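You operate a simulated robot arm through the tools that you are given. There is no shell and no other tool. Be economical: measure what you need, move in short steps, check, and stop when the job is done.

You run a simulated two-armed robot. Do the job below in one go: nothing can be reset, and whatever is moved stays where it is left.

## Task
Uncover the keyboard, fit the white pack, switch on with the glow, and lay the wrist rest along it.
Fine: the rest lies along the space-bar edge; the cover goes to the inner corner of the desk.
Where things are to end (x, y in the base frame): keyboard cover within 60 mm of [610, 0].

Only the result counts: the job must be done as asked and must still hold three seconds after the hand-in. Knocking over, shifting, dropping, spilling or breaking anything else fails it. Lids that push on must go on centred and level and be pressed home; caps that screw on are set level and turned clockwise until they are tight.

## Robot
Two 7-joint arms with two-finger parallel grippers on one trunk, on a base that drives. Base frame: it is fixed to the floor where the robot stands at the start and does not move with it; the origin is under the middle of the robot, x ahead of it, y to its left, z up; the surface under the hand at the start is at about z = 740. Lengths are in mm, angles in degrees, forces in N, time in s.
The left shoulder is at the start at [60, 144, 926], the right one opposite. With the tool pointing down near the work surface each hand reaches from about 320 to 740 mm from the robot's upright axis, wherever it stands, measured 20 degrees to its own side. Places, roughly: grey pack [-250, 1500, 750]; inner corner of the desk [800, 100, 700]; keyboard bay [400, 600, 700]; keyboard glow key [100, 900, 800]; keyboard on key [300, 500, 800]; pair key [300, 500, 800]; white pack [-250, 1500, 750]. Payload 1.57 kg a hand.
Tool frame (each hand has its own): the origin (TCP) lies between the finger pads and is the grasp point; the fingertips stand 30 mm ahead of it; z points along the fingers, y is the line along which they close. The gripper opens to 110 mm. The fingers are 24 mm wide and 12 mm thick; the gripper's body (48 by 112 mm) begins 78 mm behind the TCP.
Orientation is that of the tool frame in the base frame, as a unit quaternion [x, y, z, w]. With the fingers straight down and closing along the base's y, the tool's x points along the base's -x, its y along +y and its z along -z.

## Interface
- The arms move only by the tool step_arm. It takes "left_moves", "right_moves" or both (then of equal length, played together; a hand with none holds still); each is a list of rows, each an object of numbers (a shift or turn left out is 0, a gripper value left out holds the last): "dx", "dy", "dz": the shift along the base's x, y, z in units of 200 mm (1.0 is 200 mm); "ax", "ay", "az": the turn, a rotation vector about the base's x, y, z in units of 45 degrees (1.0 is 45 degrees); "fingers": the opening, from 0 (shut) to 1 (fully open). In form: [{"dx": .., "dy": .., "dz": .., "ax": .., "ay": .., "az": .., "fingers": ..}, ...]. A call has 1 to 8 rows; each row is the pose to reach, as a shift and turn from the pose commanded when the call began. A call with a number of a shift or a turn outside -1 to 1 is refused whole. A row lasts 0.2 s, in which the tool goes at most 50 mm and 8.6 degrees; a call with a longer step from one row to the next is refused whole, and so is a gripper value outside its range. A pose out of reach is approached as far as the arm can. The call stops where the force on the tool passes 40 N (or 10 N more than at its start, if that is more) or the arm is blocked; 0.2 s more then pass. The fingers move at their own pace (about 45 mm/s each) and stop on an object; they squeeze with about 35 N. The grip force told is the motor's: it shows also when the fingers shut on nothing. Time passes only in rows, and 0.2 s behind the last, so rows that repeat a pose let the fingers close. It gives the time, the measured TCP pose, the force on the tool (base axes), the opening and the grip force at its end, in the units of the frame above (readings bear some noise), with the torque about the TCP (base axes, N m) and any sound that the robot's microphone picked up, and new pictures: "views" is both (left out), scene, wrist or none (wrist: the cameras of the hands that moved).
- Cameras (640 x 400 px; columns grow to the right, rows downward): "scene" is now at [28.8, 48.4, 1534.9]; the picture's right is [0.63, -0.78, 0.00], its down [-0.60, -0.48, -0.64] and it looks along [0.50, 0.40, -0.77] (base axes); focal length 250 px, centre (320, 200). "left" rides on the left gripper at [70, -16, -141] in its tool frame; the picture's right is [0.23, 0.97, 0.00], its down [-0.86, 0.20, -0.48] and it looks along [-0.47, 0.11, 0.88] (tool axes); focal length 222 px, centre (320, 200). "right" rides on the right gripper at [70, 16, -141] in its tool frame; the picture's right is [-0.23, 0.97, 0.00], its down [-0.86, -0.20, -0.48] and it looks along [-0.47, -0.11, 0.88] (tool axes); focal length 222 px, centre (320, 200). There is no depth. A picture from a camera that has moved, and an enlarged one, comes with that camera's place and axes in the base frame and with its lens.
- slide_trunk(by): slides the trunk up (or, below 0, down) by that many mm; the arms and the scene camera ride with it, the base frame stays. It gives what a move gives, with no picture.
- drive_base(legs): drives the robot by 1 to 6 legs, each [ahead, left, turn to the left] in mm, mm and degrees, along the robot's own axes; the way and the turn of a leg run together, so that a leg with both is an arc; at most 1500 mm and 180 degrees a leg. The arms and the cameras ride along, it lands a little off, and it stops where it bumps. It gives what a move gives, and a new picture of the scene camera.
- turn_head(pan, tilt): turns the head with the scene camera to pan (to the left, within 86 degrees either way) and tilt (down, from -29 to 69), counted from straight ahead of the robot. It gives what a move gives, and a new picture of the scene camera.
- close_up(camera, box): a new picture of the part [left, top, right, bottom] of that camera's present view, enlarged. It takes no simulated time.
- sign_off(): hands the job in; it is judged then, once.

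Go step by step. Nothing tells you exact positions but the pictures and the camera data: compare them with the known pose of the tool, close in by small moves and look again before you grip or let go. The budget is 120 turns and 260 pictures, counting those below and the enlarged ones. Unless the task says otherwise, let go and move clear before handing in, and close with one line.

The tools are called by a JSON object that holds its "op" and its "data". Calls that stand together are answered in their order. step_arm: Moves the arms, as the interface text tells. Its arguments: {"type":"object","properties":{"left_moves":{"type":"array"},"right_moves":{"type":"array"},"views":{"type":"string","enum":["both","scene","wrist","none"]}},"required":[]} The other tools are called the same way: slide_trunk (by) slides the trunk up or down; drive_base (legs) drives the base; turn_head (pan, tilt) turns the head that bears the scene camera; close_up (camera, box) takes an enlarged picture of a part of a camera's view; sign_off () hands the job in.

At the start:

```text
clock: 0.0
left_ee_pos: [300.5, 350.4, 1070.9]
left_tcp_rot: [0.0, 1.0, 0.0, 0.0]
left_force: [-0.4, -0.8, 0.3]
left_moment: [-0.06, 0.0, -0.03]
left_gripper_width: 109.9
left_grasp_force: 0.0
right_ee_pos: [383.3, 74.4, 1088.6]
right_tcp_rot: [0.0, 1.0, 0.0, 0.0]
right_force: [0.1, -0.8, 0.5]
right_moment: [-0.01, -0.01, -0.01]
right_gripper_width: 110.0
right_grasp_force: 0.0
trunk travel left (down, up): [-525.0, 65.0]
robot x, y, heading: [-0.4, 2.3, -0.3]
head pan, tilt: [38.9, 50.0]
```

scene: 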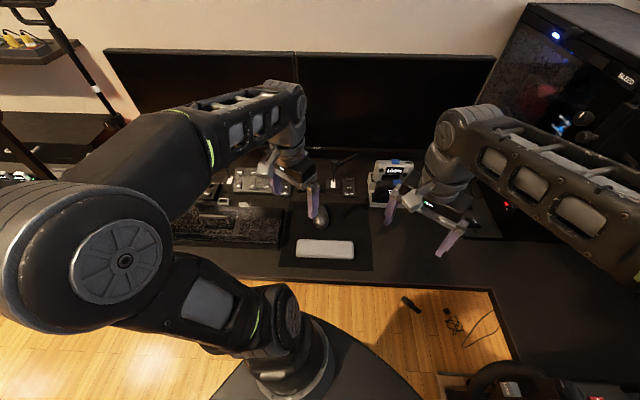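
right: 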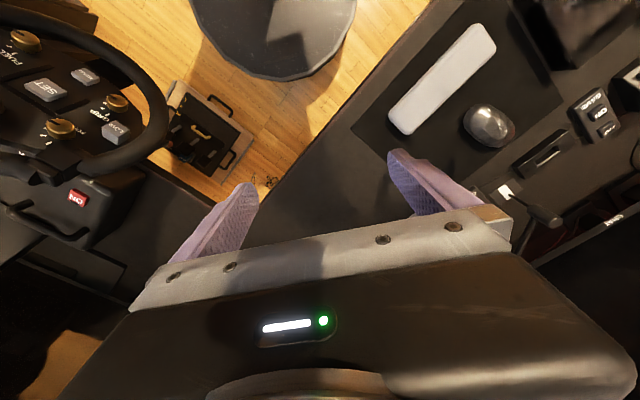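
left: 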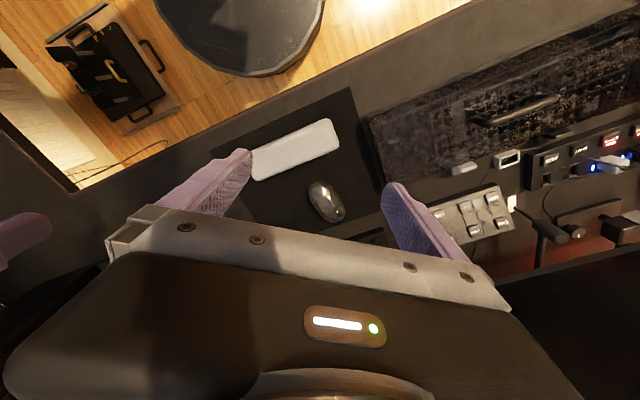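

I see a desk with a dark-covered keyboard at left, a white wrist rest on a mouse mat, and small devices behind. I'll look closer first.

{"op": "close_up", "data": {"camera": "scene", "box": [160, 140, 420, 300]}}

{"op": "close_up", "data": {"camera": "left", "box": [340, 30, 640, 260]}}

{"op": "turn_head", "data": {"pan": 75, "tilt": 45}}

```text
2.46 times, centred on (290, 220) of scene
camera zoom: at [28.8, 48.4, 1534.9], right [0.63, -0.78, 0.0], down [-0.6, -0.48, -0.64], along [0.5, 0.4, -0.77], focal length 615 px, centre (394, 151)
```

zoom: 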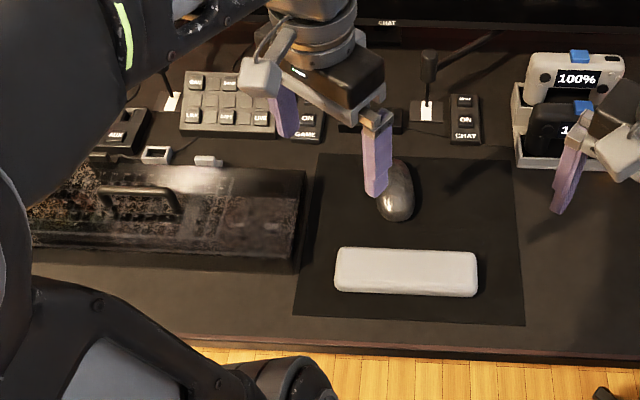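

```text
1.74 times, centred on (490, 145) of left
camera zoom: at [231.1, 333.8, 1212.0], right [-0.23, 0.97, 0.0], down [0.86, 0.2, 0.48], along [0.47, 0.11, -0.88], focal length 386 px, centre (24, 296)
```

zoom: 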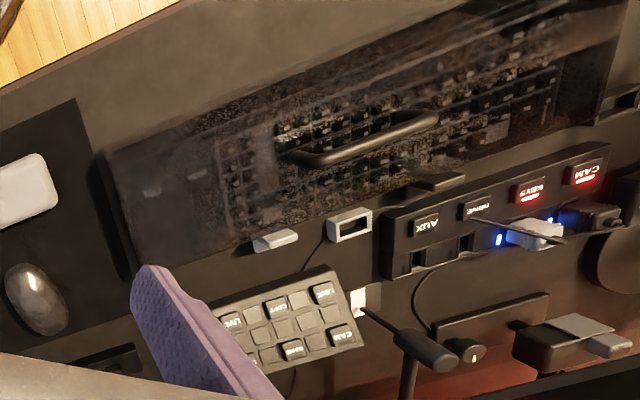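

```text
clock: 1.0
left_ee_pos: [301.0, 349.8, 1070.6]
left_tcp_rot: [0.0, 1.0, 0.001, -0.001]
left_force: [1.1, 1.0, -0.3]
left_moment: [-0.01, 0.02, 0.01]
left_gripper_width: 109.8
left_grasp_force: 0.1
right_ee_pos: [383.1, 75.0, 1088.2]
right_tcp_rot: [0.0, 1.0, 0.0, 0.0]
right_force: [-0.6, -0.2, -0.7]
right_moment: [-0.01, 0.0, -0.02]
right_gripper_width: 110.2
right_grasp_force: 0.0
trunk travel left (down, up): [-525.0, 65.0]
robot x, y, heading: [-1.1, 0.3, 0.1]
head pan, tilt: [75.0, 45.0]
camera scene: at [-10.0, 78.5, 1541.8], right [0.97, -0.26, 0.0], down [-0.18, -0.68, -0.71], along [0.18, 0.68, -0.71], focal length 250 px, centre (320, 200)
```

scene: 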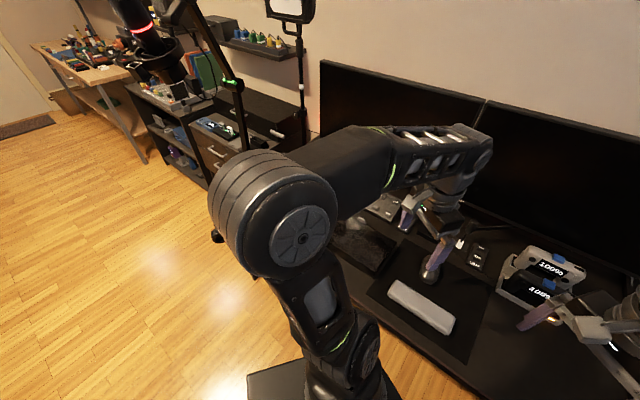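

The desk runs diagonally, with the covered keyboard to the left end. I'll look closely at the left shelf (where packs may be) and the stand at the right.

{"op": "close_up", "data": {"camera": "scene", "box": [130, 0, 330, 200]}}

{"op": "close_up", "data": {"camera": "scene", "box": [440, 220, 640, 345]}}

{"op": "turn_head", "data": {"pan": 0, "tilt": 45}}

```text
2.00 times, centred on (230, 100) of scene
camera zoom: at [-10.0, 78.5, 1541.8], right [0.97, -0.26, 0.0], down [-0.18, -0.68, -0.71], along [0.18, 0.68, -0.71], focal length 500 px, centre (500, 400)
```

zoom: 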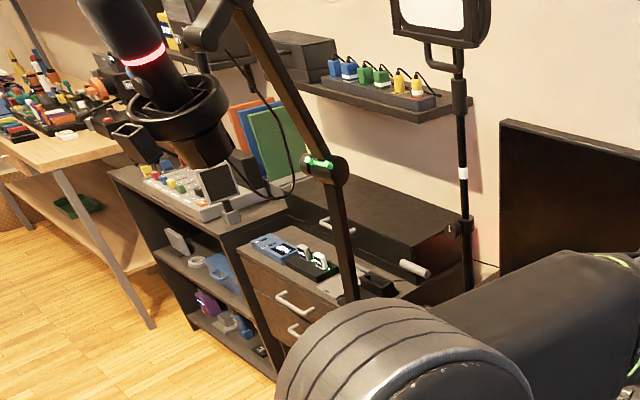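

```text
3.20 times, centred on (540, 282) of scene
camera zoom: at [-10.0, 78.5, 1541.8], right [0.97, -0.26, 0.0], down [-0.18, -0.68, -0.71], along [0.18, 0.68, -0.71], focal length 800 px, centre (-384, -64)
```

zoom: 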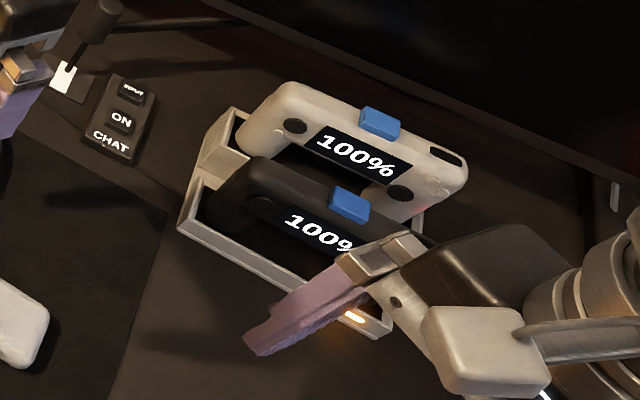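

```text
clock: 2.5
left_ee_pos: [300.2, 350.4, 1070.7]
left_tcp_rot: [0.0, 1.0, 0.0, 0.0]
left_force: [0.4, -0.2, -0.2]
left_moment: [-0.01, -0.04, 0.0]
left_gripper_width: 110.4
left_grasp_force: 0.0
right_ee_pos: [383.7, 73.9, 1088.8]
right_tcp_rot: [0.0, 1.0, 0.0, 0.0]
right_force: [-0.2, 0.2, 0.0]
right_moment: [0.01, 0.04, -0.02]
right_gripper_width: 110.1
right_grasp_force: 0.0
trunk travel left (down, up): [-525.0, 65.0]
robot x, y, heading: [-2.5, 0.3, -0.2]
head pan, tilt: [0.0, 45.0]
camera scene: at [50.2, 0.0, 1541.8], right [0.0, -1.0, 0.0], down [-0.71, 0.0, -0.71], along [0.71, 0.0, -0.71], focal length 250 px, centre (320, 200)
```

scene: 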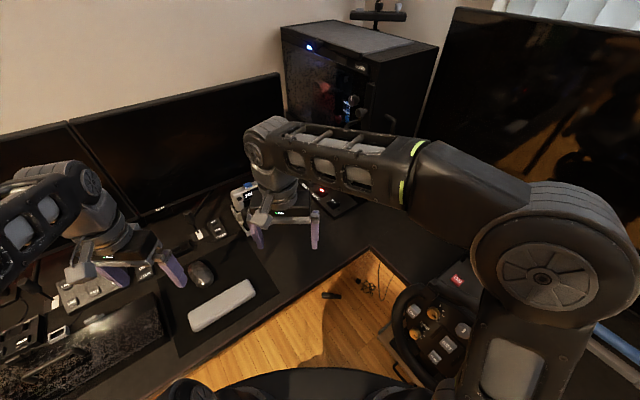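

The keyboard (about 490 mm long, centre ≈ [205, 677]) lies at the left under a cover with a handle. The packs are probably on the drawer unit near [-210, 1580]. I turn the robot to face the keyboard and look again.

{"op": "drive_base", "data": {"legs": [[0, 0, 45]]}}

{"op": "turn_head", "data": {"pan": 15, "tilt": 55}}

{"op": "close_up", "data": {"camera": "left", "box": [0, 0, 640, 400]}}

```text
clock: 5.0
left_ee_pos: [-35.0, 459.4, 1070.6]
left_tcp_rot: [-0.384, 0.923, 0.0, 0.0]
left_force: [0.4, -0.8, -0.3]
left_moment: [-0.01, -0.02, 0.0]
left_gripper_width: 110.1
left_grasp_force: 0.0
right_ee_pos: [217.1, 324.5, 1087.4]
right_tcp_rot: [-0.384, 0.923, -0.001, 0.0]
right_force: [-0.7, 0.0, -0.9]
right_moment: [0.0, 0.0, -0.01]
right_gripper_width: 110.2
right_grasp_force: 0.1
trunk travel left (down, up): [-525.0, 65.0]
robot x, y, heading: [0.2, -4.7, 45.3]
head pan, tilt: [0.0, 45.0]
camera scene: at [34.8, 36.4, 1541.8], right [0.71, -0.71, 0.0], down [-0.5, -0.5, -0.71], along [0.5, 0.5, -0.71], focal length 250 px, centre (320, 200)
```

scene: 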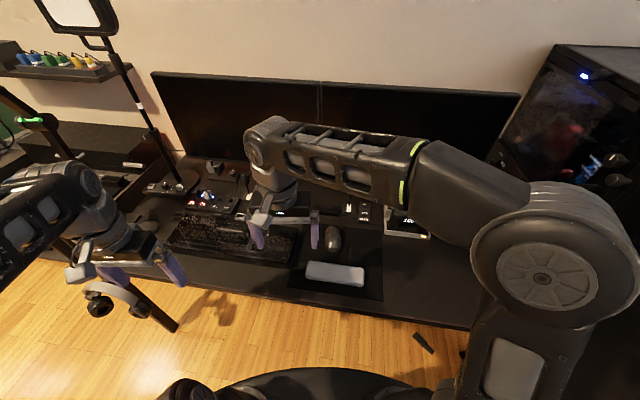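

```text
clock: 5.7
left_ee_pos: [-35.5, 459.6, 1071.1]
left_tcp_rot: [-0.385, 0.923, -0.001, 0.0]
left_force: [0.4, 0.4, -0.1]
left_moment: [0.03, -0.01, 0.03]
left_gripper_width: 110.0
left_grasp_force: 0.1
right_ee_pos: [217.4, 323.0, 1089.1]
right_tcp_rot: [-0.385, 0.923, 0.0, 0.0]
right_force: [-0.1, 0.3, -0.2]
right_moment: [0.0, 0.0, 0.01]
right_gripper_width: 110.1
right_grasp_force: 0.1
trunk travel left (down, up): [-525.0, 65.0]
robot x, y, heading: [0.8, -0.4, 45.5]
head pan, tilt: [15.0, 55.0]
camera scene: at [13.6, 41.3, 1528.5], right [0.87, -0.5, 0.0], down [-0.41, -0.71, -0.57], along [0.29, 0.5, -0.82], focal length 250 px, centre (320, 200)
```

scene: 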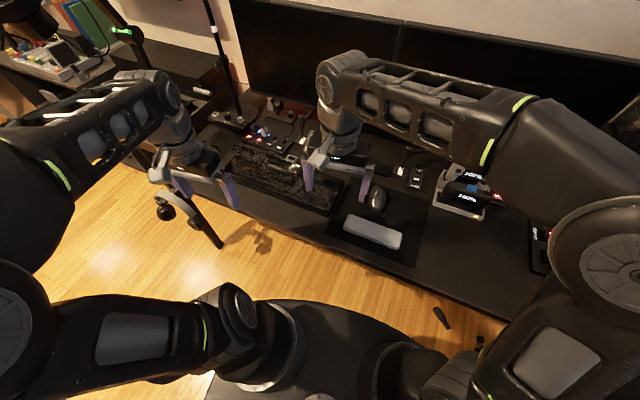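

```text
1.00 times, centred on (320, 200) of left (not enlarged: the box is as wide or as high as the picture)
camera zoom: at [-73.5, 399.3, 1212.0], right [-0.85, 0.53, 0.0], down [0.46, 0.75, 0.48], along [0.25, 0.41, -0.88], focal length 222 px, centre (320, 200)
```

zoom: 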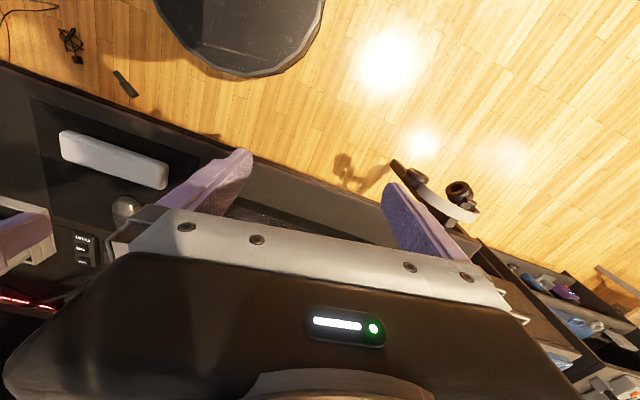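

The robot now faces the desk; headphones hang under the desk's left end. I move the left hand over the keyboard for a clearer look at the handle.

{"op": "step_arm", "data": {"left_moves": [{"dx": 0.15, "dy": 0.08, "dz": 0.0}, {"dx": 0.3, "dy": 0.16}, {"dx": 0.45, "dy": 0.24}, {"dx": 0.6, "dy": 0.32}, {"dx": 0.75, "dy": 0.4}, {"dx": 0.85, "dy": 0.42}], "views": "wrist"}}

{"op": "close_up", "data": {"camera": "scene", "box": [180, 80, 440, 260]}}

```text
clock: 7.1
left_ee_pos: [134.8, 545.2, 1070.7]
left_tcp_rot: [-0.384, 0.923, 0.0, 0.0]
left_force: [0.2, -0.4, 0.3]
left_moment: [0.0, 0.0, 0.02]
left_gripper_width: 110.1
left_grasp_force: 0.2
right_ee_pos: [216.9, 323.0, 1089.0]
right_tcp_rot: [-0.384, 0.923, 0.001, 0.0]
right_force: [1.4, 0.4, 0.2]
right_moment: [-0.01, 0.01, 0.0]
right_gripper_width: 110.1
right_grasp_force: 0.0
trunk travel left (down, up): [-525.0, 65.0]
robot x, y, heading: [-0.9, -1.1, 45.1]
head pan, tilt: [15.0, 55.0]
camera left: at [96.9, 483.5, 1212.3], right [-0.85, 0.53, 0.0], down [0.46, 0.75, 0.48], along [0.25, 0.41, -0.88], focal length 222 px, centre (320, 200)
```

left: 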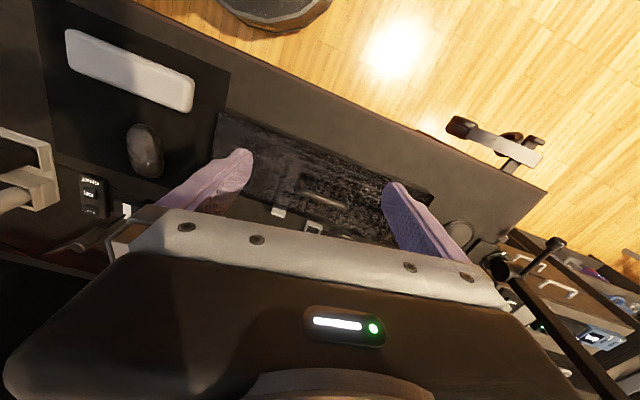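

```text
2.22 times, centred on (310, 170) of scene
camera zoom: at [13.9, 41.3, 1528.4], right [0.87, -0.5, 0.0], down [-0.41, -0.71, -0.57], along [0.29, 0.5, -0.82], focal length 556 px, centre (342, 267)
```

zoom: 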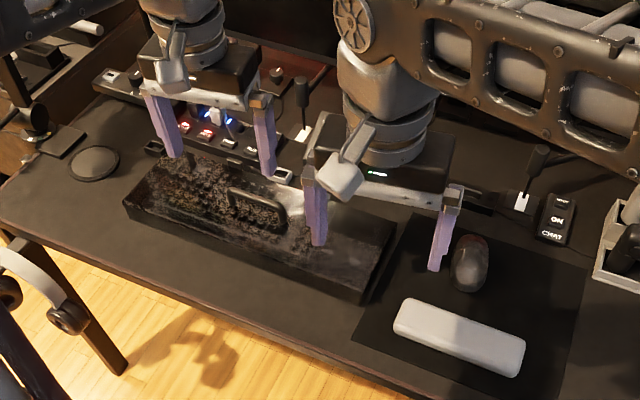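

The handle centre is about [206, 676, 795], running along ≈125°. I rotate the left gripper to close across it while moving above.

{"op": "step_arm", "data": {"left_moves": [{"dx": 0.06, "dy": 0.1, "az": -0.166}, {"dx": 0.12, "dy": 0.2, "az": -0.333}, {"dx": 0.18, "dy": 0.3, "az": -0.5}, {"dx": 0.24, "dy": 0.4, "az": -0.666}, {"dx": 0.3, "dy": 0.5, "az": -0.833}, {"dx": 0.355, "dy": 0.655, "az": -1.0}], "views": "none"}}

{"op": "step_arm", "data": {"left_moves": [{"dz": -0.15, "az": -0.17}, {"dz": -0.3, "az": -0.34}, {"dz": -0.45, "az": -0.51}, {"dz": -0.6, "az": -0.68}, {"dz": -0.7, "az": -0.85}, {"dz": -0.8, "az": -1.0}], "views": "none"}}

{"op": "step_arm", "data": {"left_moves": [{"az": -0.1}, {"az": -0.2}], "views": "both"}}

```text
clock: 8.5
left_ee_pos: [140.2, 614.8, 1071.8]
left_tcp_rot: [-0.131, 0.991, -0.028, 0.026]
left_force: [-1.1, 0.5, 1.2]
left_moment: [-0.03, -0.1, -0.02]
left_gripper_width: 110.1
left_grasp_force: 0.0
left hand out of reach, approached as far as the arm can: row 4, 5, 6
right_ee_pos: [213.9, 325.7, 1089.4]
right_tcp_rot: [-0.384, 0.923, -0.001, 0.001]
right_force: [-1.6, -0.2, 0.1]
right_moment: [-0.05, -0.09, 0.0]
right_gripper_width: 110.0
right_grasp_force: 0.0
trunk travel left (down, up): [-525.0, 65.0]
robot x, y, heading: [-1.4, -1.5, 45.0]
head pan, tilt: [15.0, 55.0]
```

```text
clock: 9.9
left_ee_pos: [145.9, 614.4, 911.5]
left_tcp_rot: [0.26, 0.965, -0.035, 0.01]
left_force: [0.0, -1.5, -0.1]
left_moment: [0.0, 0.02, 0.01]
left_gripper_width: 110.0
left_grasp_force: 0.1
right_ee_pos: [217.1, 324.4, 1088.7]
right_tcp_rot: [-0.385, 0.923, -0.001, 0.0]
right_force: [0.1, 0.1, -0.3]
right_moment: [0.02, 0.04, 0.03]
right_gripper_width: 109.8
right_grasp_force: 0.2
trunk travel left (down, up): [-525.0, 65.0]
robot x, y, heading: [0.3, 2.1, 45.4]
head pan, tilt: [15.0, 55.0]
```

```text
clock: 10.5
left_ee_pos: [145.0, 613.3, 912.3]
left_tcp_rot: [0.333, 0.942, -0.034, 0.008]
left_force: [-0.2, -0.9, 0.0]
left_moment: [-0.01, 0.01, 0.0]
left_gripper_width: 109.9
left_grasp_force: 0.1
right_ee_pos: [218.5, 323.9, 1087.9]
right_tcp_rot: [-0.385, 0.923, -0.001, 0.0]
right_force: [0.3, -0.4, -0.5]
right_moment: [-0.01, -0.02, 0.0]
right_gripper_width: 110.0
right_grasp_force: 0.0
trunk travel left (down, up): [-525.0, 65.0]
robot x, y, heading: [2.9, -3.2, 45.4]
head pan, tilt: [15.0, 55.0]
camera scene: at [13.5, 41.3, 1528.4], right [0.87, -0.5, 0.0], down [-0.41, -0.71, -0.57], along [0.29, 0.5, -0.82], focal length 250 px, centre (320, 200)
camera left: at [82.2, 655.6, 1050.8], right [0.44, 0.9, -0.07], down [0.79, -0.35, 0.5], along [0.42, -0.27, -0.86], focal length 222 px, centre (320, 200)
```

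scene: 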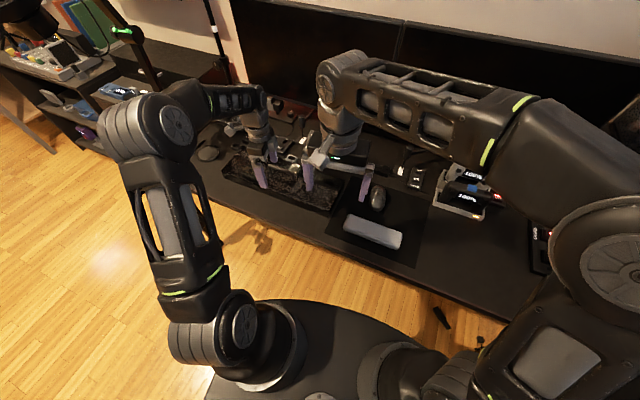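
left: 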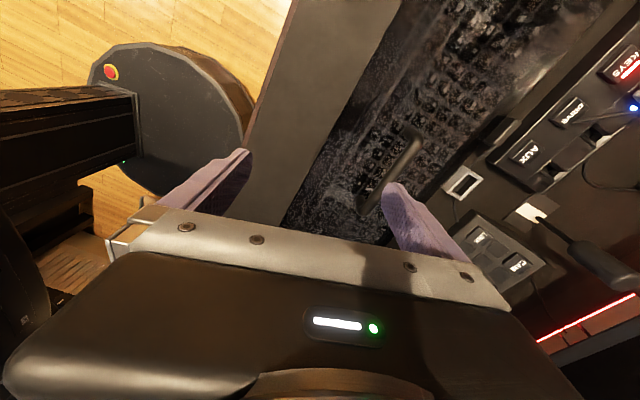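

The keyboard was at the edge of reach; I drive the base left along the desk so it lies well within the left arm's reach.

{"op": "drive_base", "data": {"legs": [[30, 250, 0]]}}

{"op": "close_up", "data": {"camera": "left", "box": [0, 0, 640, 400]}}

```text
clock: 12.4
left_ee_pos: [-9.8, 812.2, 911.6]
left_tcp_rot: [0.335, 0.942, -0.035, 0.01]
left_force: [0.2, 0.6, -0.3]
left_moment: [0.0, -0.03, 0.0]
left_gripper_width: 110.0
left_grasp_force: 0.0
right_ee_pos: [60.2, 523.5, 1088.6]
right_tcp_rot: [-0.383, 0.924, 0.0, 0.0]
right_force: [-0.9, 0.7, 0.5]
right_moment: [-0.03, -0.02, 0.01]
right_gripper_width: 109.8
right_grasp_force: 0.1
trunk travel left (down, up): [-525.0, 65.0]
robot x, y, heading: [-156.1, 200.6, 44.9]
head pan, tilt: [15.0, 55.0]
camera scene: at [-144.1, 241.3, 1528.4], right [0.87, -0.5, 0.0], down [-0.41, -0.71, -0.57], along [0.29, 0.5, -0.82], focal length 250 px, centre (320, 200)
```

scene: 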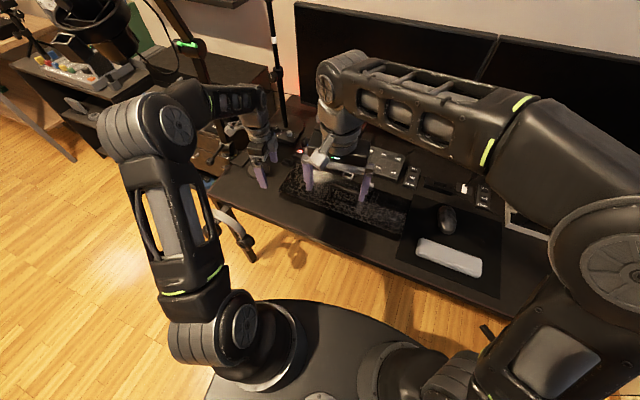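

```text
1.00 times, centred on (320, 200) of left (not enlarged: the box is as wide or as high as the picture)
camera zoom: at [-73.5, 854.9, 1050.4], right [0.44, 0.9, -0.07], down [0.79, -0.35, 0.5], along [0.42, -0.27, -0.86], focal length 222 px, centre (320, 200)
```

zoom: 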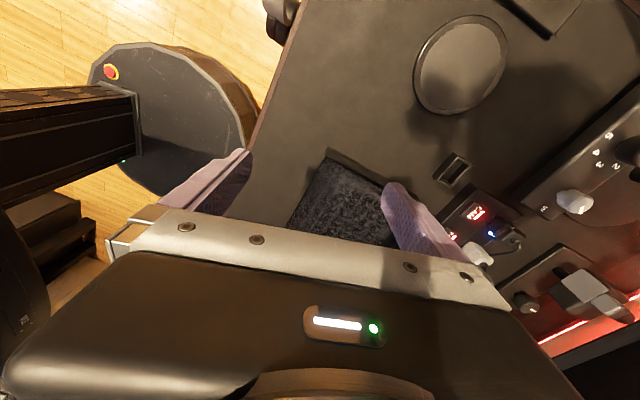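

Base landed well. I move the left hand over the handle and the right hand aside to clear the view.

{"op": "step_arm", "data": {"left_moves": [{"dx": 0.167, "dy": -0.11}, {"dx": 0.333, "dy": -0.22}, {"dx": 0.5, "dy": -0.33}, {"dx": 0.667, "dy": -0.44}, {"dx": 0.833, "dy": -0.55}, {"dx": 0.95, "dy": -0.66}], "right_moves": [{"dx": 0.15, "dy": -0.15}, {"dx": 0.3, "dy": -0.3}, {"dx": 0.45, "dy": -0.45}, {"dx": 0.6, "dy": -0.6}, {"dx": 0.7, "dy": -0.7}, {"dx": 0.8, "dy": -0.8}], "views": "both"}}

```text
clock: 13.8
left_ee_pos: [182.2, 679.8, 912.0]
left_tcp_rot: [0.334, 0.942, -0.035, 0.008]
left_force: [0.0, -0.7, -0.3]
left_moment: [-0.02, 0.04, 0.0]
left_gripper_width: 110.0
left_grasp_force: 0.1
right_ee_pos: [221.7, 361.8, 1089.3]
right_tcp_rot: [-0.382, 0.924, 0.001, 0.0]
right_force: [0.3, -0.3, 0.4]
right_moment: [0.01, 0.02, -0.01]
right_gripper_width: 109.9
right_grasp_force: 0.1
trunk travel left (down, up): [-525.0, 65.0]
robot x, y, heading: [-152.3, 195.5, 45.0]
head pan, tilt: [15.0, 55.0]
camera scene: at [-142.7, 239.4, 1528.4], right [0.87, -0.5, 0.0], down [-0.41, -0.71, -0.57], along [0.29, 0.5, -0.82], focal length 250 px, centre (320, 200)
camera right: at [162.6, 323.8, 1229.2], right [-0.53, 0.85, 0.0], down [0.75, 0.46, 0.48], along [0.41, 0.25, -0.88], focal length 222 px, centre (320, 200)
camera left: at [118.3, 720.8, 1050.9], right [0.44, 0.9, -0.07], down [0.79, -0.35, 0.5], along [0.42, -0.27, -0.86], focal length 222 px, centre (320, 200)
```

scene: 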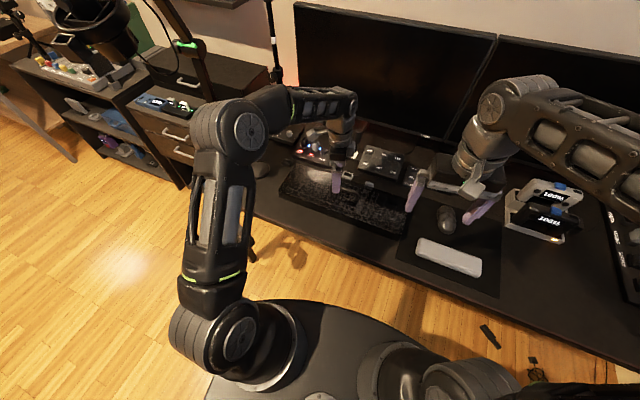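
right: 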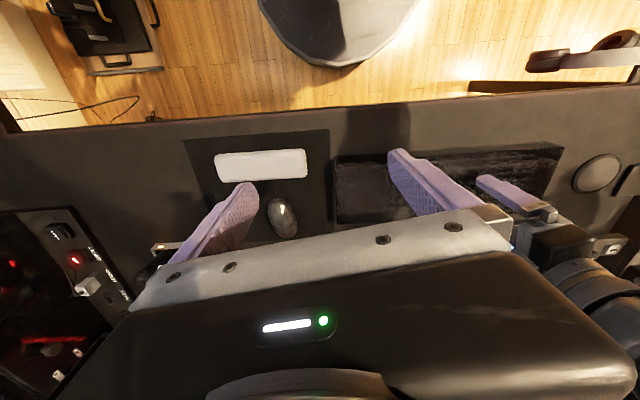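
left: 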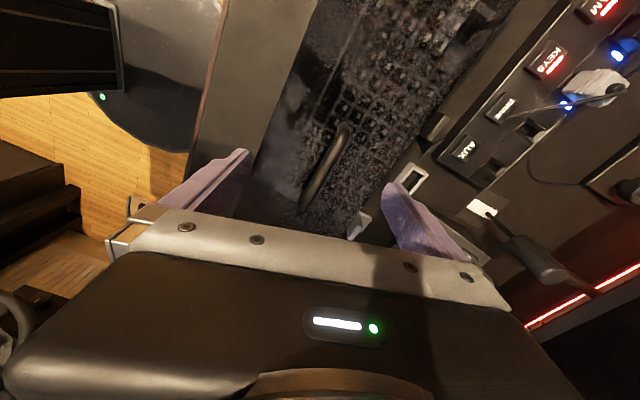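

The handle centre is about [203, 668] along 127°. I correct the tilt and yaw, centre above it and drop to z≈850.

{"op": "step_arm", "data": {"left_moves": [{"dx": 0.05, "dy": -0.03, "ax": 0.045, "az": -0.15}, {"dx": 0.105, "dy": -0.06, "ax": 0.093, "az": -0.31, "dz": -0.1}, {"dx": 0.105, "dy": -0.06, "ax": 0.093, "az": -0.31, "dz": -0.3}], "views": "both"}}

{"op": "close_up", "data": {"camera": "left", "box": [240, 40, 480, 240]}}

{"op": "close_up", "data": {"camera": "scene", "box": [270, 120, 450, 240]}}

```text
clock: 14.6
left_ee_pos: [202.0, 668.0, 850.9]
left_tcp_rot: [0.446, 0.895, -0.001, -0.008]
left_force: [0.7, -0.6, -0.1]
left_moment: [-0.02, 0.05, 0.0]
left_gripper_width: 110.2
left_grasp_force: 0.0
right_ee_pos: [220.7, 362.1, 1088.5]
right_tcp_rot: [-0.384, 0.924, 0.0, 0.0]
right_force: [0.8, 0.0, 0.2]
right_moment: [0.02, -0.01, 0.0]
right_gripper_width: 110.2
right_grasp_force: 0.1
trunk travel left (down, up): [-525.0, 65.0]
robot x, y, heading: [-159.1, 200.5, 44.9]
head pan, tilt: [15.0, 55.0]
camera scene: at [-142.9, 240.6, 1528.4], right [0.87, -0.5, 0.0], down [-0.41, -0.71, -0.57], along [0.29, 0.5, -0.82], focal length 250 px, centre (320, 200)
camera left: at [149.3, 714.2, 993.8], right [0.64, 0.77, -0.01], down [0.68, -0.57, 0.47], along [0.35, -0.3, -0.89], focal length 222 px, centre (320, 200)
```

scene: 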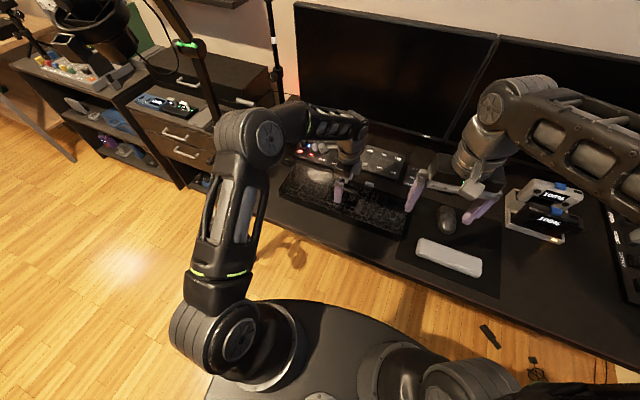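
left: 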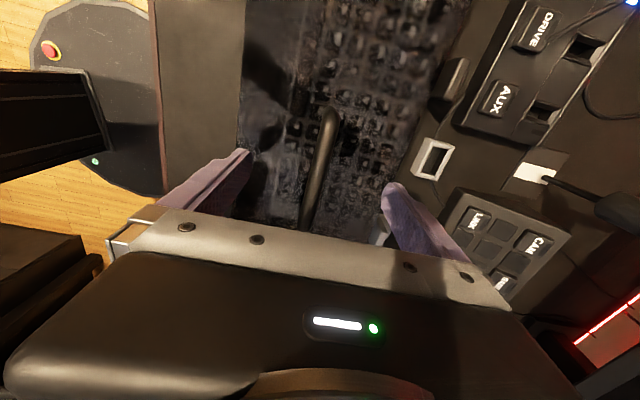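

```text
2.00 times, centred on (360, 140) of left
camera zoom: at [149.3, 714.2, 993.8], right [0.64, 0.77, -0.01], down [0.68, -0.57, 0.47], along [0.35, -0.3, -0.89], focal length 444 px, centre (240, 320)
```

zoom: 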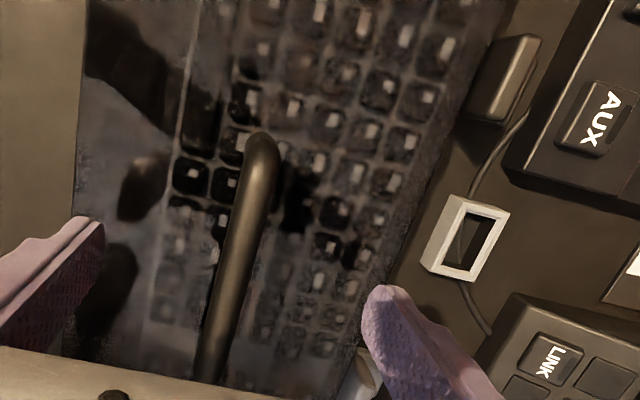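

```text
3.33 times, centred on (360, 180) of scene
camera zoom: at [-142.9, 240.6, 1528.4], right [0.87, -0.5, 0.0], down [-0.41, -0.71, -0.57], along [0.29, 0.5, -0.82], focal length 833 px, centre (187, 267)
```

zoom: 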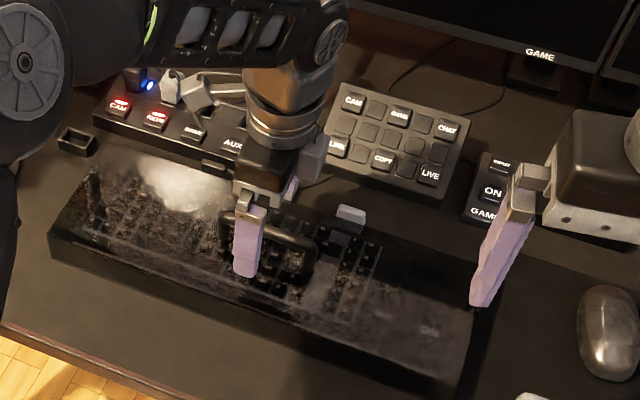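

Aligned with the handle. Descend to TCP z≈803 and look before closing.

{"op": "step_arm", "data": {"left_moves": [{"dx": 0.01, "dy": -0.03, "dz": -0.12}, {"dx": 0.01, "dy": -0.03, "dz": -0.24}], "views": "wrist"}}

{"op": "close_up", "data": {"camera": "scene", "box": [300, 140, 400, 220]}}

```text
clock: 15.2
left_ee_pos: [206.6, 663.4, 819.4]
left_tcp_rot: [0.446, 0.895, 0.003, -0.007]
left_force: [-2.2, -1.1, 16.8]
left_moment: [-0.86, 0.8, -0.08]
left_gripper_width: 110.0
left_grasp_force: 0.3
right_ee_pos: [221.8, 362.5, 1089.1]
right_tcp_rot: [-0.383, 0.924, 0.0, 0.0]
right_force: [0.2, 0.7, -0.3]
right_moment: [-0.08, 0.05, 0.02]
right_gripper_width: 109.9
right_grasp_force: 0.1
trunk travel left (down, up): [-525.0, 65.0]
robot x, y, heading: [-155.1, 199.4, 45.2]
head pan, tilt: [15.0, 55.0]
stopped in row 2 (left hand): the force on the tool passed its limit at 56 N (the readings are from after the stop); the commanded pose is now the measured one
camera left: at [152.6, 709.1, 962.3], right [0.64, 0.77, 0.0], down [0.68, -0.57, 0.47], along [0.36, -0.3, -0.88], focal length 222 px, centre (320, 200)
```

left: 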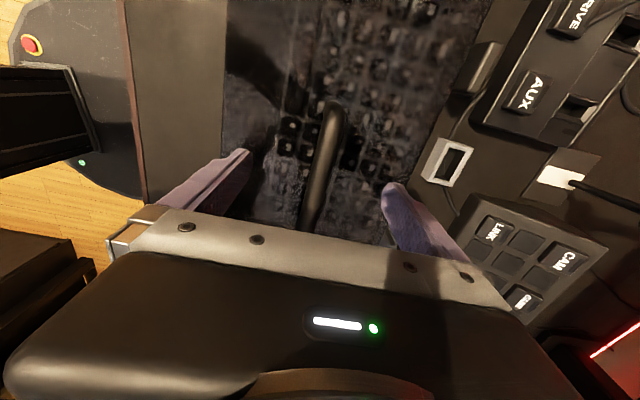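

```text
5.00 times, centred on (350, 180) of scene
camera zoom: at [-143.5, 240.2, 1528.5], right [0.87, -0.5, 0.0], down [-0.41, -0.71, -0.57], along [0.29, 0.5, -0.82], focal length 1250 px, centre (170, 300)
```

zoom: 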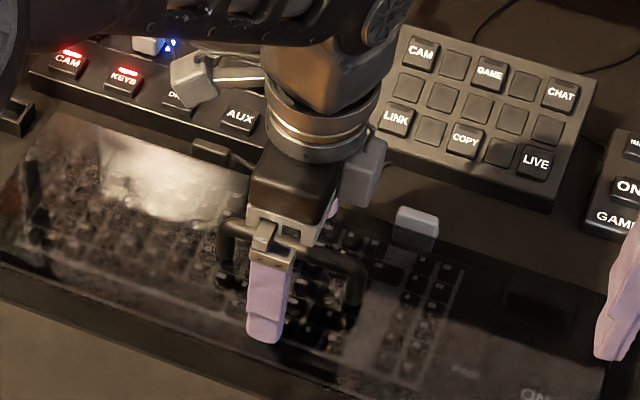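

Fingertips touch the cover top (z≈789), so the handle sits around 820. I back off 4 mm, centre and close.

{"op": "step_arm", "data": {"left_moves": [{"dz": 0.025, "dx": -0.02, "dy": -0.015}, {"dz": 0.025, "dx": -0.02, "dy": -0.015, "fingers": 0}, {"dz": 0.025, "dx": -0.02, "dy": -0.015, "fingers": 0}, {"dz": 0.025, "dx": -0.02, "dy": -0.015, "fingers": 0}, {"dz": 0.025, "dx": -0.02, "dy": -0.015, "fingers": 0}, {"dz": 0.025, "dx": -0.02, "dy": -0.015, "fingers": 0}, {"dz": 0.025, "dx": -0.02, "dy": -0.015, "fingers": 0}, {"dz": 0.025, "dx": -0.02, "dy": -0.015, "fingers": 0}], "views": "wrist"}}

{"op": "close_up", "data": {"camera": "scene", "box": [300, 140, 400, 220]}}

```text
clock: 16.9
left_ee_pos: [202.1, 661.7, 823.8]
left_tcp_rot: [0.446, 0.895, 0.003, -0.006]
left_force: [-0.1, 0.4, 1.1]
left_moment: [0.03, 0.02, -0.3]
left_gripper_width: 13.4
left_grasp_force: 26.9
right_ee_pos: [221.3, 362.9, 1087.6]
right_tcp_rot: [-0.383, 0.924, 0.0, 0.0]
right_force: [-0.6, -0.1, -0.6]
right_moment: [-0.02, -0.03, 0.01]
right_gripper_width: 109.9
right_grasp_force: 0.1
trunk travel left (down, up): [-525.0, 65.0]
robot x, y, heading: [-160.2, 197.6, 44.8]
head pan, tilt: [15.0, 55.0]
camera left: at [148.5, 706.3, 966.0], right [0.64, 0.77, 0.0], down [0.68, -0.57, 0.47], along [0.36, -0.3, -0.88], focal length 222 px, centre (320, 200)
```

left: 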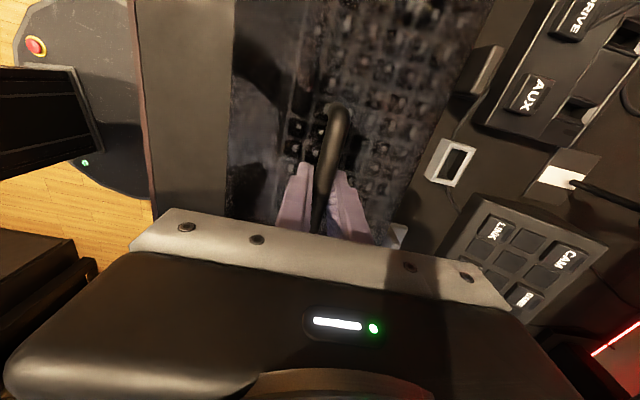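

```text
5.00 times, centred on (350, 180) of scene
camera zoom: at [-143.3, 240.3, 1528.4], right [0.87, -0.5, 0.0], down [-0.41, -0.71, -0.57], along [0.29, 0.5, -0.82], focal length 1250 px, centre (170, 300)
```

zoom: 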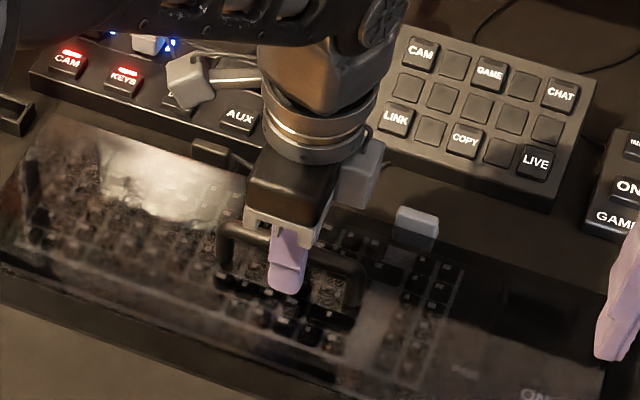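

Firm grip on the 13 mm bar. Lift straight up.

{"op": "step_arm", "data": {"left_moves": [{"dz": 0.08}, {"dz": 0.2}, {"dz": 0.35}, {"dz": 0.5}, {"dz": 0.65}, {"dz": 0.8}], "views": "both"}}

```text
clock: 18.4
left_ee_pos: [202.8, 661.9, 984.5]
left_tcp_rot: [0.447, 0.895, 0.003, -0.006]
left_force: [0.2, -0.5, -2.6]
left_moment: [0.01, -0.03, 0.0]
left_gripper_width: 13.2
left_grasp_force: 29.9
right_ee_pos: [221.8, 362.5, 1088.5]
right_tcp_rot: [-0.383, 0.924, 0.0, 0.0]
right_force: [-0.9, -0.1, -0.7]
right_moment: [0.0, -0.01, -0.01]
right_gripper_width: 110.0
right_grasp_force: 0.0
trunk travel left (down, up): [-525.0, 65.0]
robot x, y, heading: [-157.6, 198.7, 45.2]
head pan, tilt: [15.0, 55.0]
camera scene: at [-143.3, 240.2, 1528.4], right [0.87, -0.5, 0.0], down [-0.41, -0.71, -0.57], along [0.29, 0.5, -0.82], focal length 250 px, centre (320, 200)
camera left: at [148.7, 706.6, 1125.6], right [0.64, 0.77, 0.0], down [0.68, -0.57, 0.47], along [0.36, -0.3, -0.88], focal length 222 px, centre (320, 200)
```

scene: 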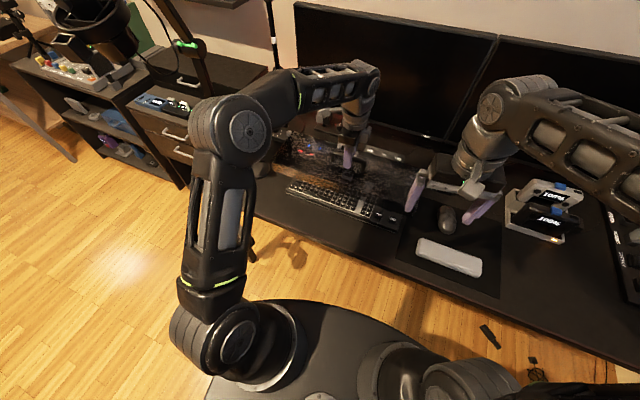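
left: 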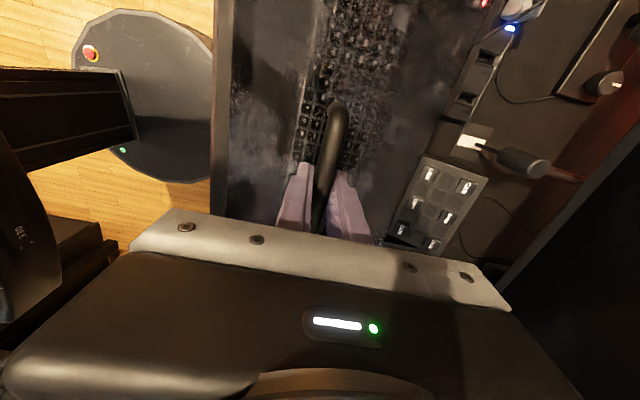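

Cover is off; the keyboard is visible. I drive back right and turn toward the inner corner, carrying the cover high.

{"op": "drive_base", "data": {"legs": [[-30, -250, 0], [0, 0, -45]]}}

{"op": "turn_head", "data": {"pan": 0, "tilt": 50}}

```text
clock: 22.2
left_ee_pos: [579.4, 72.2, 983.3]
left_tcp_rot: [0.757, 0.654, 0.005, -0.005]
left_force: [0.8, 0.6, -3.3]
left_moment: [0.01, -0.06, 0.0]
left_gripper_width: 13.4
left_grasp_force: 29.8
right_ee_pos: [380.1, -152.1, 1088.2]
right_tcp_rot: [0.002, 1.0, 0.0, 0.0]
right_force: [-0.2, 0.3, 0.9]
right_moment: [0.02, 0.01, -0.01]
right_gripper_width: 110.1
right_grasp_force: 0.2
trunk travel left (down, up): [-525.0, 65.0]
robot x, y, heading: [-4.0, 3.1, -0.2]
head pan, tilt: [15.0, 55.0]
camera scene: at [36.6, 19.9, 1528.4], right [0.25, -0.97, 0.0], down [-0.79, -0.21, -0.57], along [0.55, 0.15, -0.82], focal length 250 px, centre (320, 200)
```

scene: 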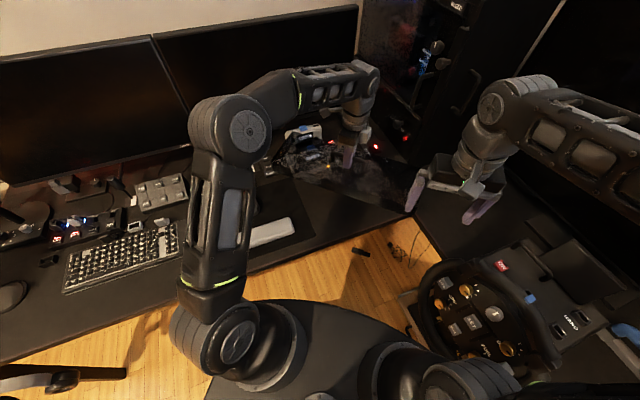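

```text
clock: 23.0
left_ee_pos: [579.4, 71.1, 982.0]
left_tcp_rot: [0.757, 0.653, 0.006, -0.005]
left_force: [0.2, -1.4, -3.1]
left_moment: [-0.04, -0.04, 0.01]
left_gripper_width: 13.5
left_grasp_force: 29.9
right_ee_pos: [380.4, -152.5, 1088.8]
right_tcp_rot: [0.002, 1.0, 0.0, 0.001]
right_force: [0.2, -0.2, 0.2]
right_moment: [-0.01, -0.01, 0.02]
right_gripper_width: 110.2
right_grasp_force: 0.1
trunk travel left (down, up): [-525.0, 65.0]
robot x, y, heading: [-0.5, 1.5, -0.2]
head pan, tilt: [0.0, 50.0]
camera scene: at [43.9, 1.4, 1534.9], right [-0.01, -1.0, 0.0], down [-0.77, 0.0, -0.64], along [0.64, 0.0, -0.77], focal length 250 px, centre (320, 200)
```

scene: 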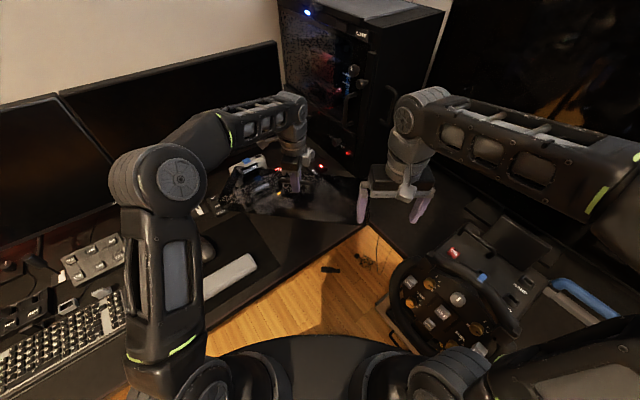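

I check the landing spot near the inner corner for obstacles.

{"op": "close_up", "data": {"camera": "scene", "box": [200, 120, 440, 280]}}

{"op": "close_up", "data": {"camera": "right", "box": [0, 0, 640, 400]}}

```text
2.50 times, centred on (320, 200) of scene
camera zoom: at [43.9, 1.4, 1534.9], right [-0.01, -1.0, 0.0], down [-0.77, 0.0, -0.64], along [0.64, 0.0, -0.77], focal length 625 px, centre (320, 200)
```

zoom: 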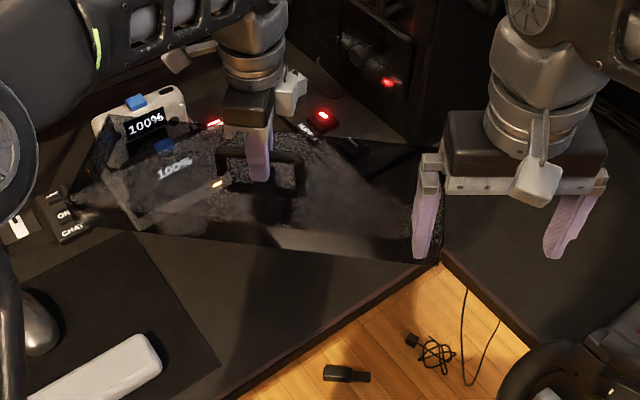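

```text
1.00 times, centred on (320, 200) of right (not enlarged: the box is as wide or as high as the picture)
camera zoom: at [312.0, -135.8, 1229.1], right [0.23, 0.97, 0.0], down [0.85, -0.2, 0.48], along [0.46, -0.11, -0.88], focal length 222 px, centre (320, 200)
```

zoom: 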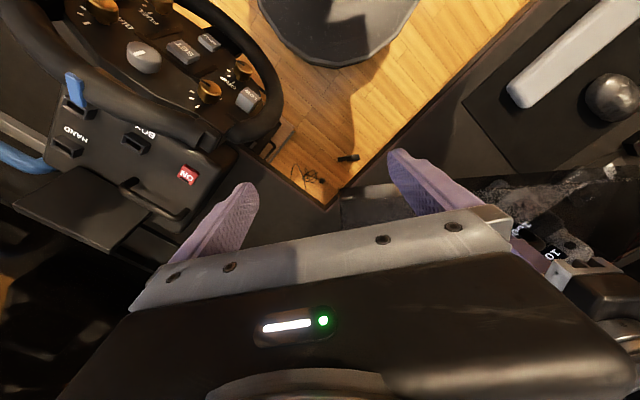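

The front strip by the corner is clear. I re-align the cover with the desk edge and move it to [622, -20].

{"op": "step_arm", "data": {"left_moves": [{"dx": 0.035, "dy": -0.075, "az": 0.166}, {"dx": 0.07, "dy": -0.15, "az": 0.333}, {"dx": 0.105, "dy": -0.225, "az": 0.5}, {"dx": 0.14, "dy": -0.3, "az": 0.666}, {"dx": 0.175, "dy": -0.38, "az": 0.833}, {"dx": 0.215, "dy": -0.455, "az": 1.0}], "views": "scene"}}

{"op": "close_up", "data": {"camera": "scene", "box": [200, 120, 440, 280]}}

```text
clock: 24.4
left_ee_pos: [615.0, -4.6, 983.4]
left_tcp_rot: [0.507, 0.862, 0.002, -0.006]
left_force: [-1.1, 0.8, -2.6]
left_moment: [0.01, -0.02, -0.02]
left_gripper_width: 13.2
left_grasp_force: 30.5
left hand out of reach, approached as far as the arm can: row 6
right_ee_pos: [382.4, -151.1, 1088.6]
right_tcp_rot: [0.002, 1.0, -0.001, -0.001]
right_force: [0.4, -0.2, 0.5]
right_moment: [-0.01, 0.0, -0.03]
right_gripper_width: 110.1
right_grasp_force: 0.1
trunk travel left (down, up): [-525.0, 65.0]
robot x, y, heading: [-1.3, 2.6, -0.5]
head pan, tilt: [0.0, 50.0]
camera scene: at [44.1, 2.2, 1534.9], right [-0.01, -1.0, 0.0], down [-0.77, 0.0, -0.64], along [0.64, 0.0, -0.77], focal length 250 px, centre (320, 200)
```

scene: 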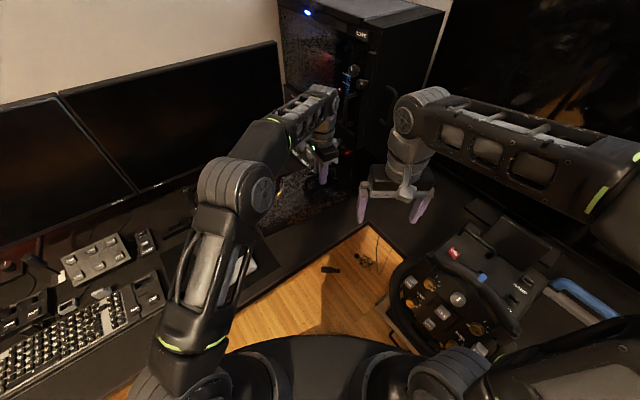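

```text
2.50 times, centred on (320, 200) of scene
camera zoom: at [44.1, 2.2, 1534.9], right [-0.01, -1.0, 0.0], down [-0.77, 0.0, -0.64], along [0.64, 0.0, -0.77], focal length 625 px, centre (320, 200)
```

zoom: 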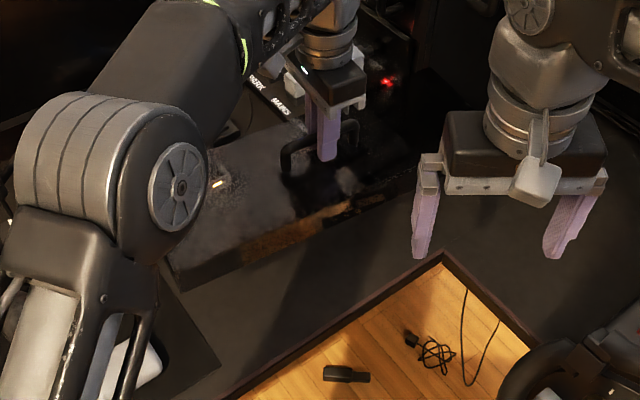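

The cover is oriented nearly along the edge, centred ≈[611, 2], all over the desk. Lower it here.

{"op": "step_arm", "data": {"left_moves": [{"dz": -0.2}, {"dz": -0.4}, {"dz": -0.58}, {"dz": -0.68}, {"dz": -0.74}], "views": "scene"}}

{"op": "close_up", "data": {"camera": "scene", "box": [200, 120, 440, 280]}}

```text
clock: 25.6
left_ee_pos: [614.9, -4.8, 833.8]
left_tcp_rot: [0.508, 0.861, 0.003, -0.006]
left_force: [0.5, 0.3, -2.0]
left_moment: [-0.01, -0.03, 0.0]
left_gripper_width: 13.6
left_grasp_force: 30.2
right_ee_pos: [380.9, -152.0, 1087.7]
right_tcp_rot: [0.003, 1.0, 0.0, 0.0]
right_force: [0.0, -0.3, -0.8]
right_moment: [0.03, 0.01, 0.01]
right_gripper_width: 109.9
right_grasp_force: 0.0
trunk travel left (down, up): [-525.0, 65.0]
robot x, y, heading: [-3.8, 1.4, -0.5]
head pan, tilt: [0.0, 50.0]
camera scene: at [44.1, 1.4, 1534.9], right [-0.01, -1.0, 0.0], down [-0.77, 0.0, -0.64], along [0.64, 0.0, -0.77], focal length 250 px, centre (320, 200)
```

scene: 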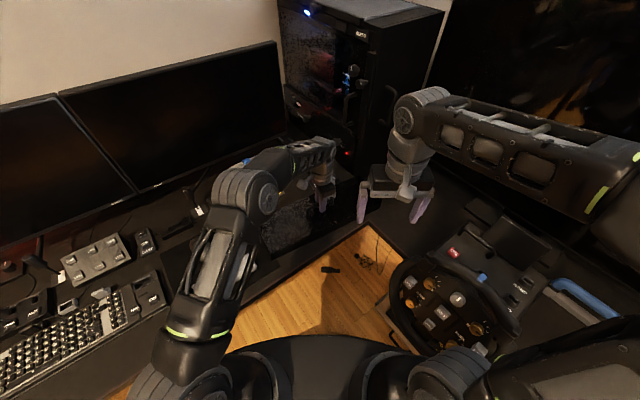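

```text
2.50 times, centred on (320, 200) of scene
camera zoom: at [44.1, 1.4, 1534.9], right [-0.01, -1.0, 0.0], down [-0.77, 0.0, -0.64], along [0.64, 0.0, -0.77], focal length 625 px, centre (320, 200)
```

zoom: 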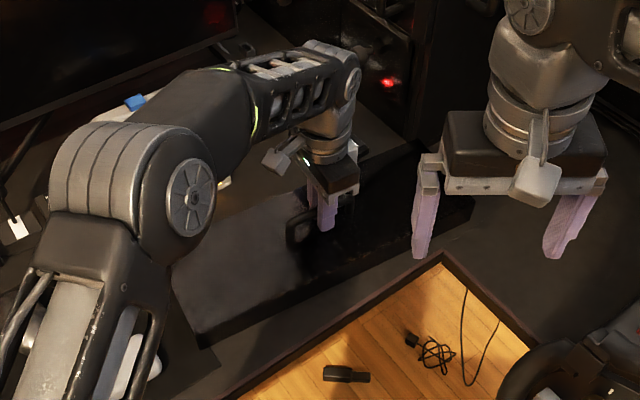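

Nearly down; lower the last 10–15 mm slowly.

{"op": "step_arm", "data": {"left_moves": [{"dz": -0.02}, {"dz": -0.035}, {"dz": -0.05}, {"dz": -0.06}], "views": "none"}}

```text
clock: 26.6
left_ee_pos: [615.0, -5.0, 825.8]
left_tcp_rot: [0.507, 0.862, 0.005, -0.003]
left_force: [0.0, 1.1, 21.2]
left_moment: [0.34, 0.22, -0.19]
left_gripper_width: 13.4
left_grasp_force: 30.1
right_ee_pos: [377.8, -153.3, 1089.6]
right_tcp_rot: [0.002, 1.0, 0.0, 0.001]
right_force: [0.1, 0.1, 0.4]
right_moment: [-0.01, 0.01, 0.0]
right_gripper_width: 110.2
right_grasp_force: 0.0
trunk travel left (down, up): [-525.0, 65.0]
robot x, y, heading: [-3.3, 3.4, -0.4]
head pan, tilt: [0.0, 50.0]
```

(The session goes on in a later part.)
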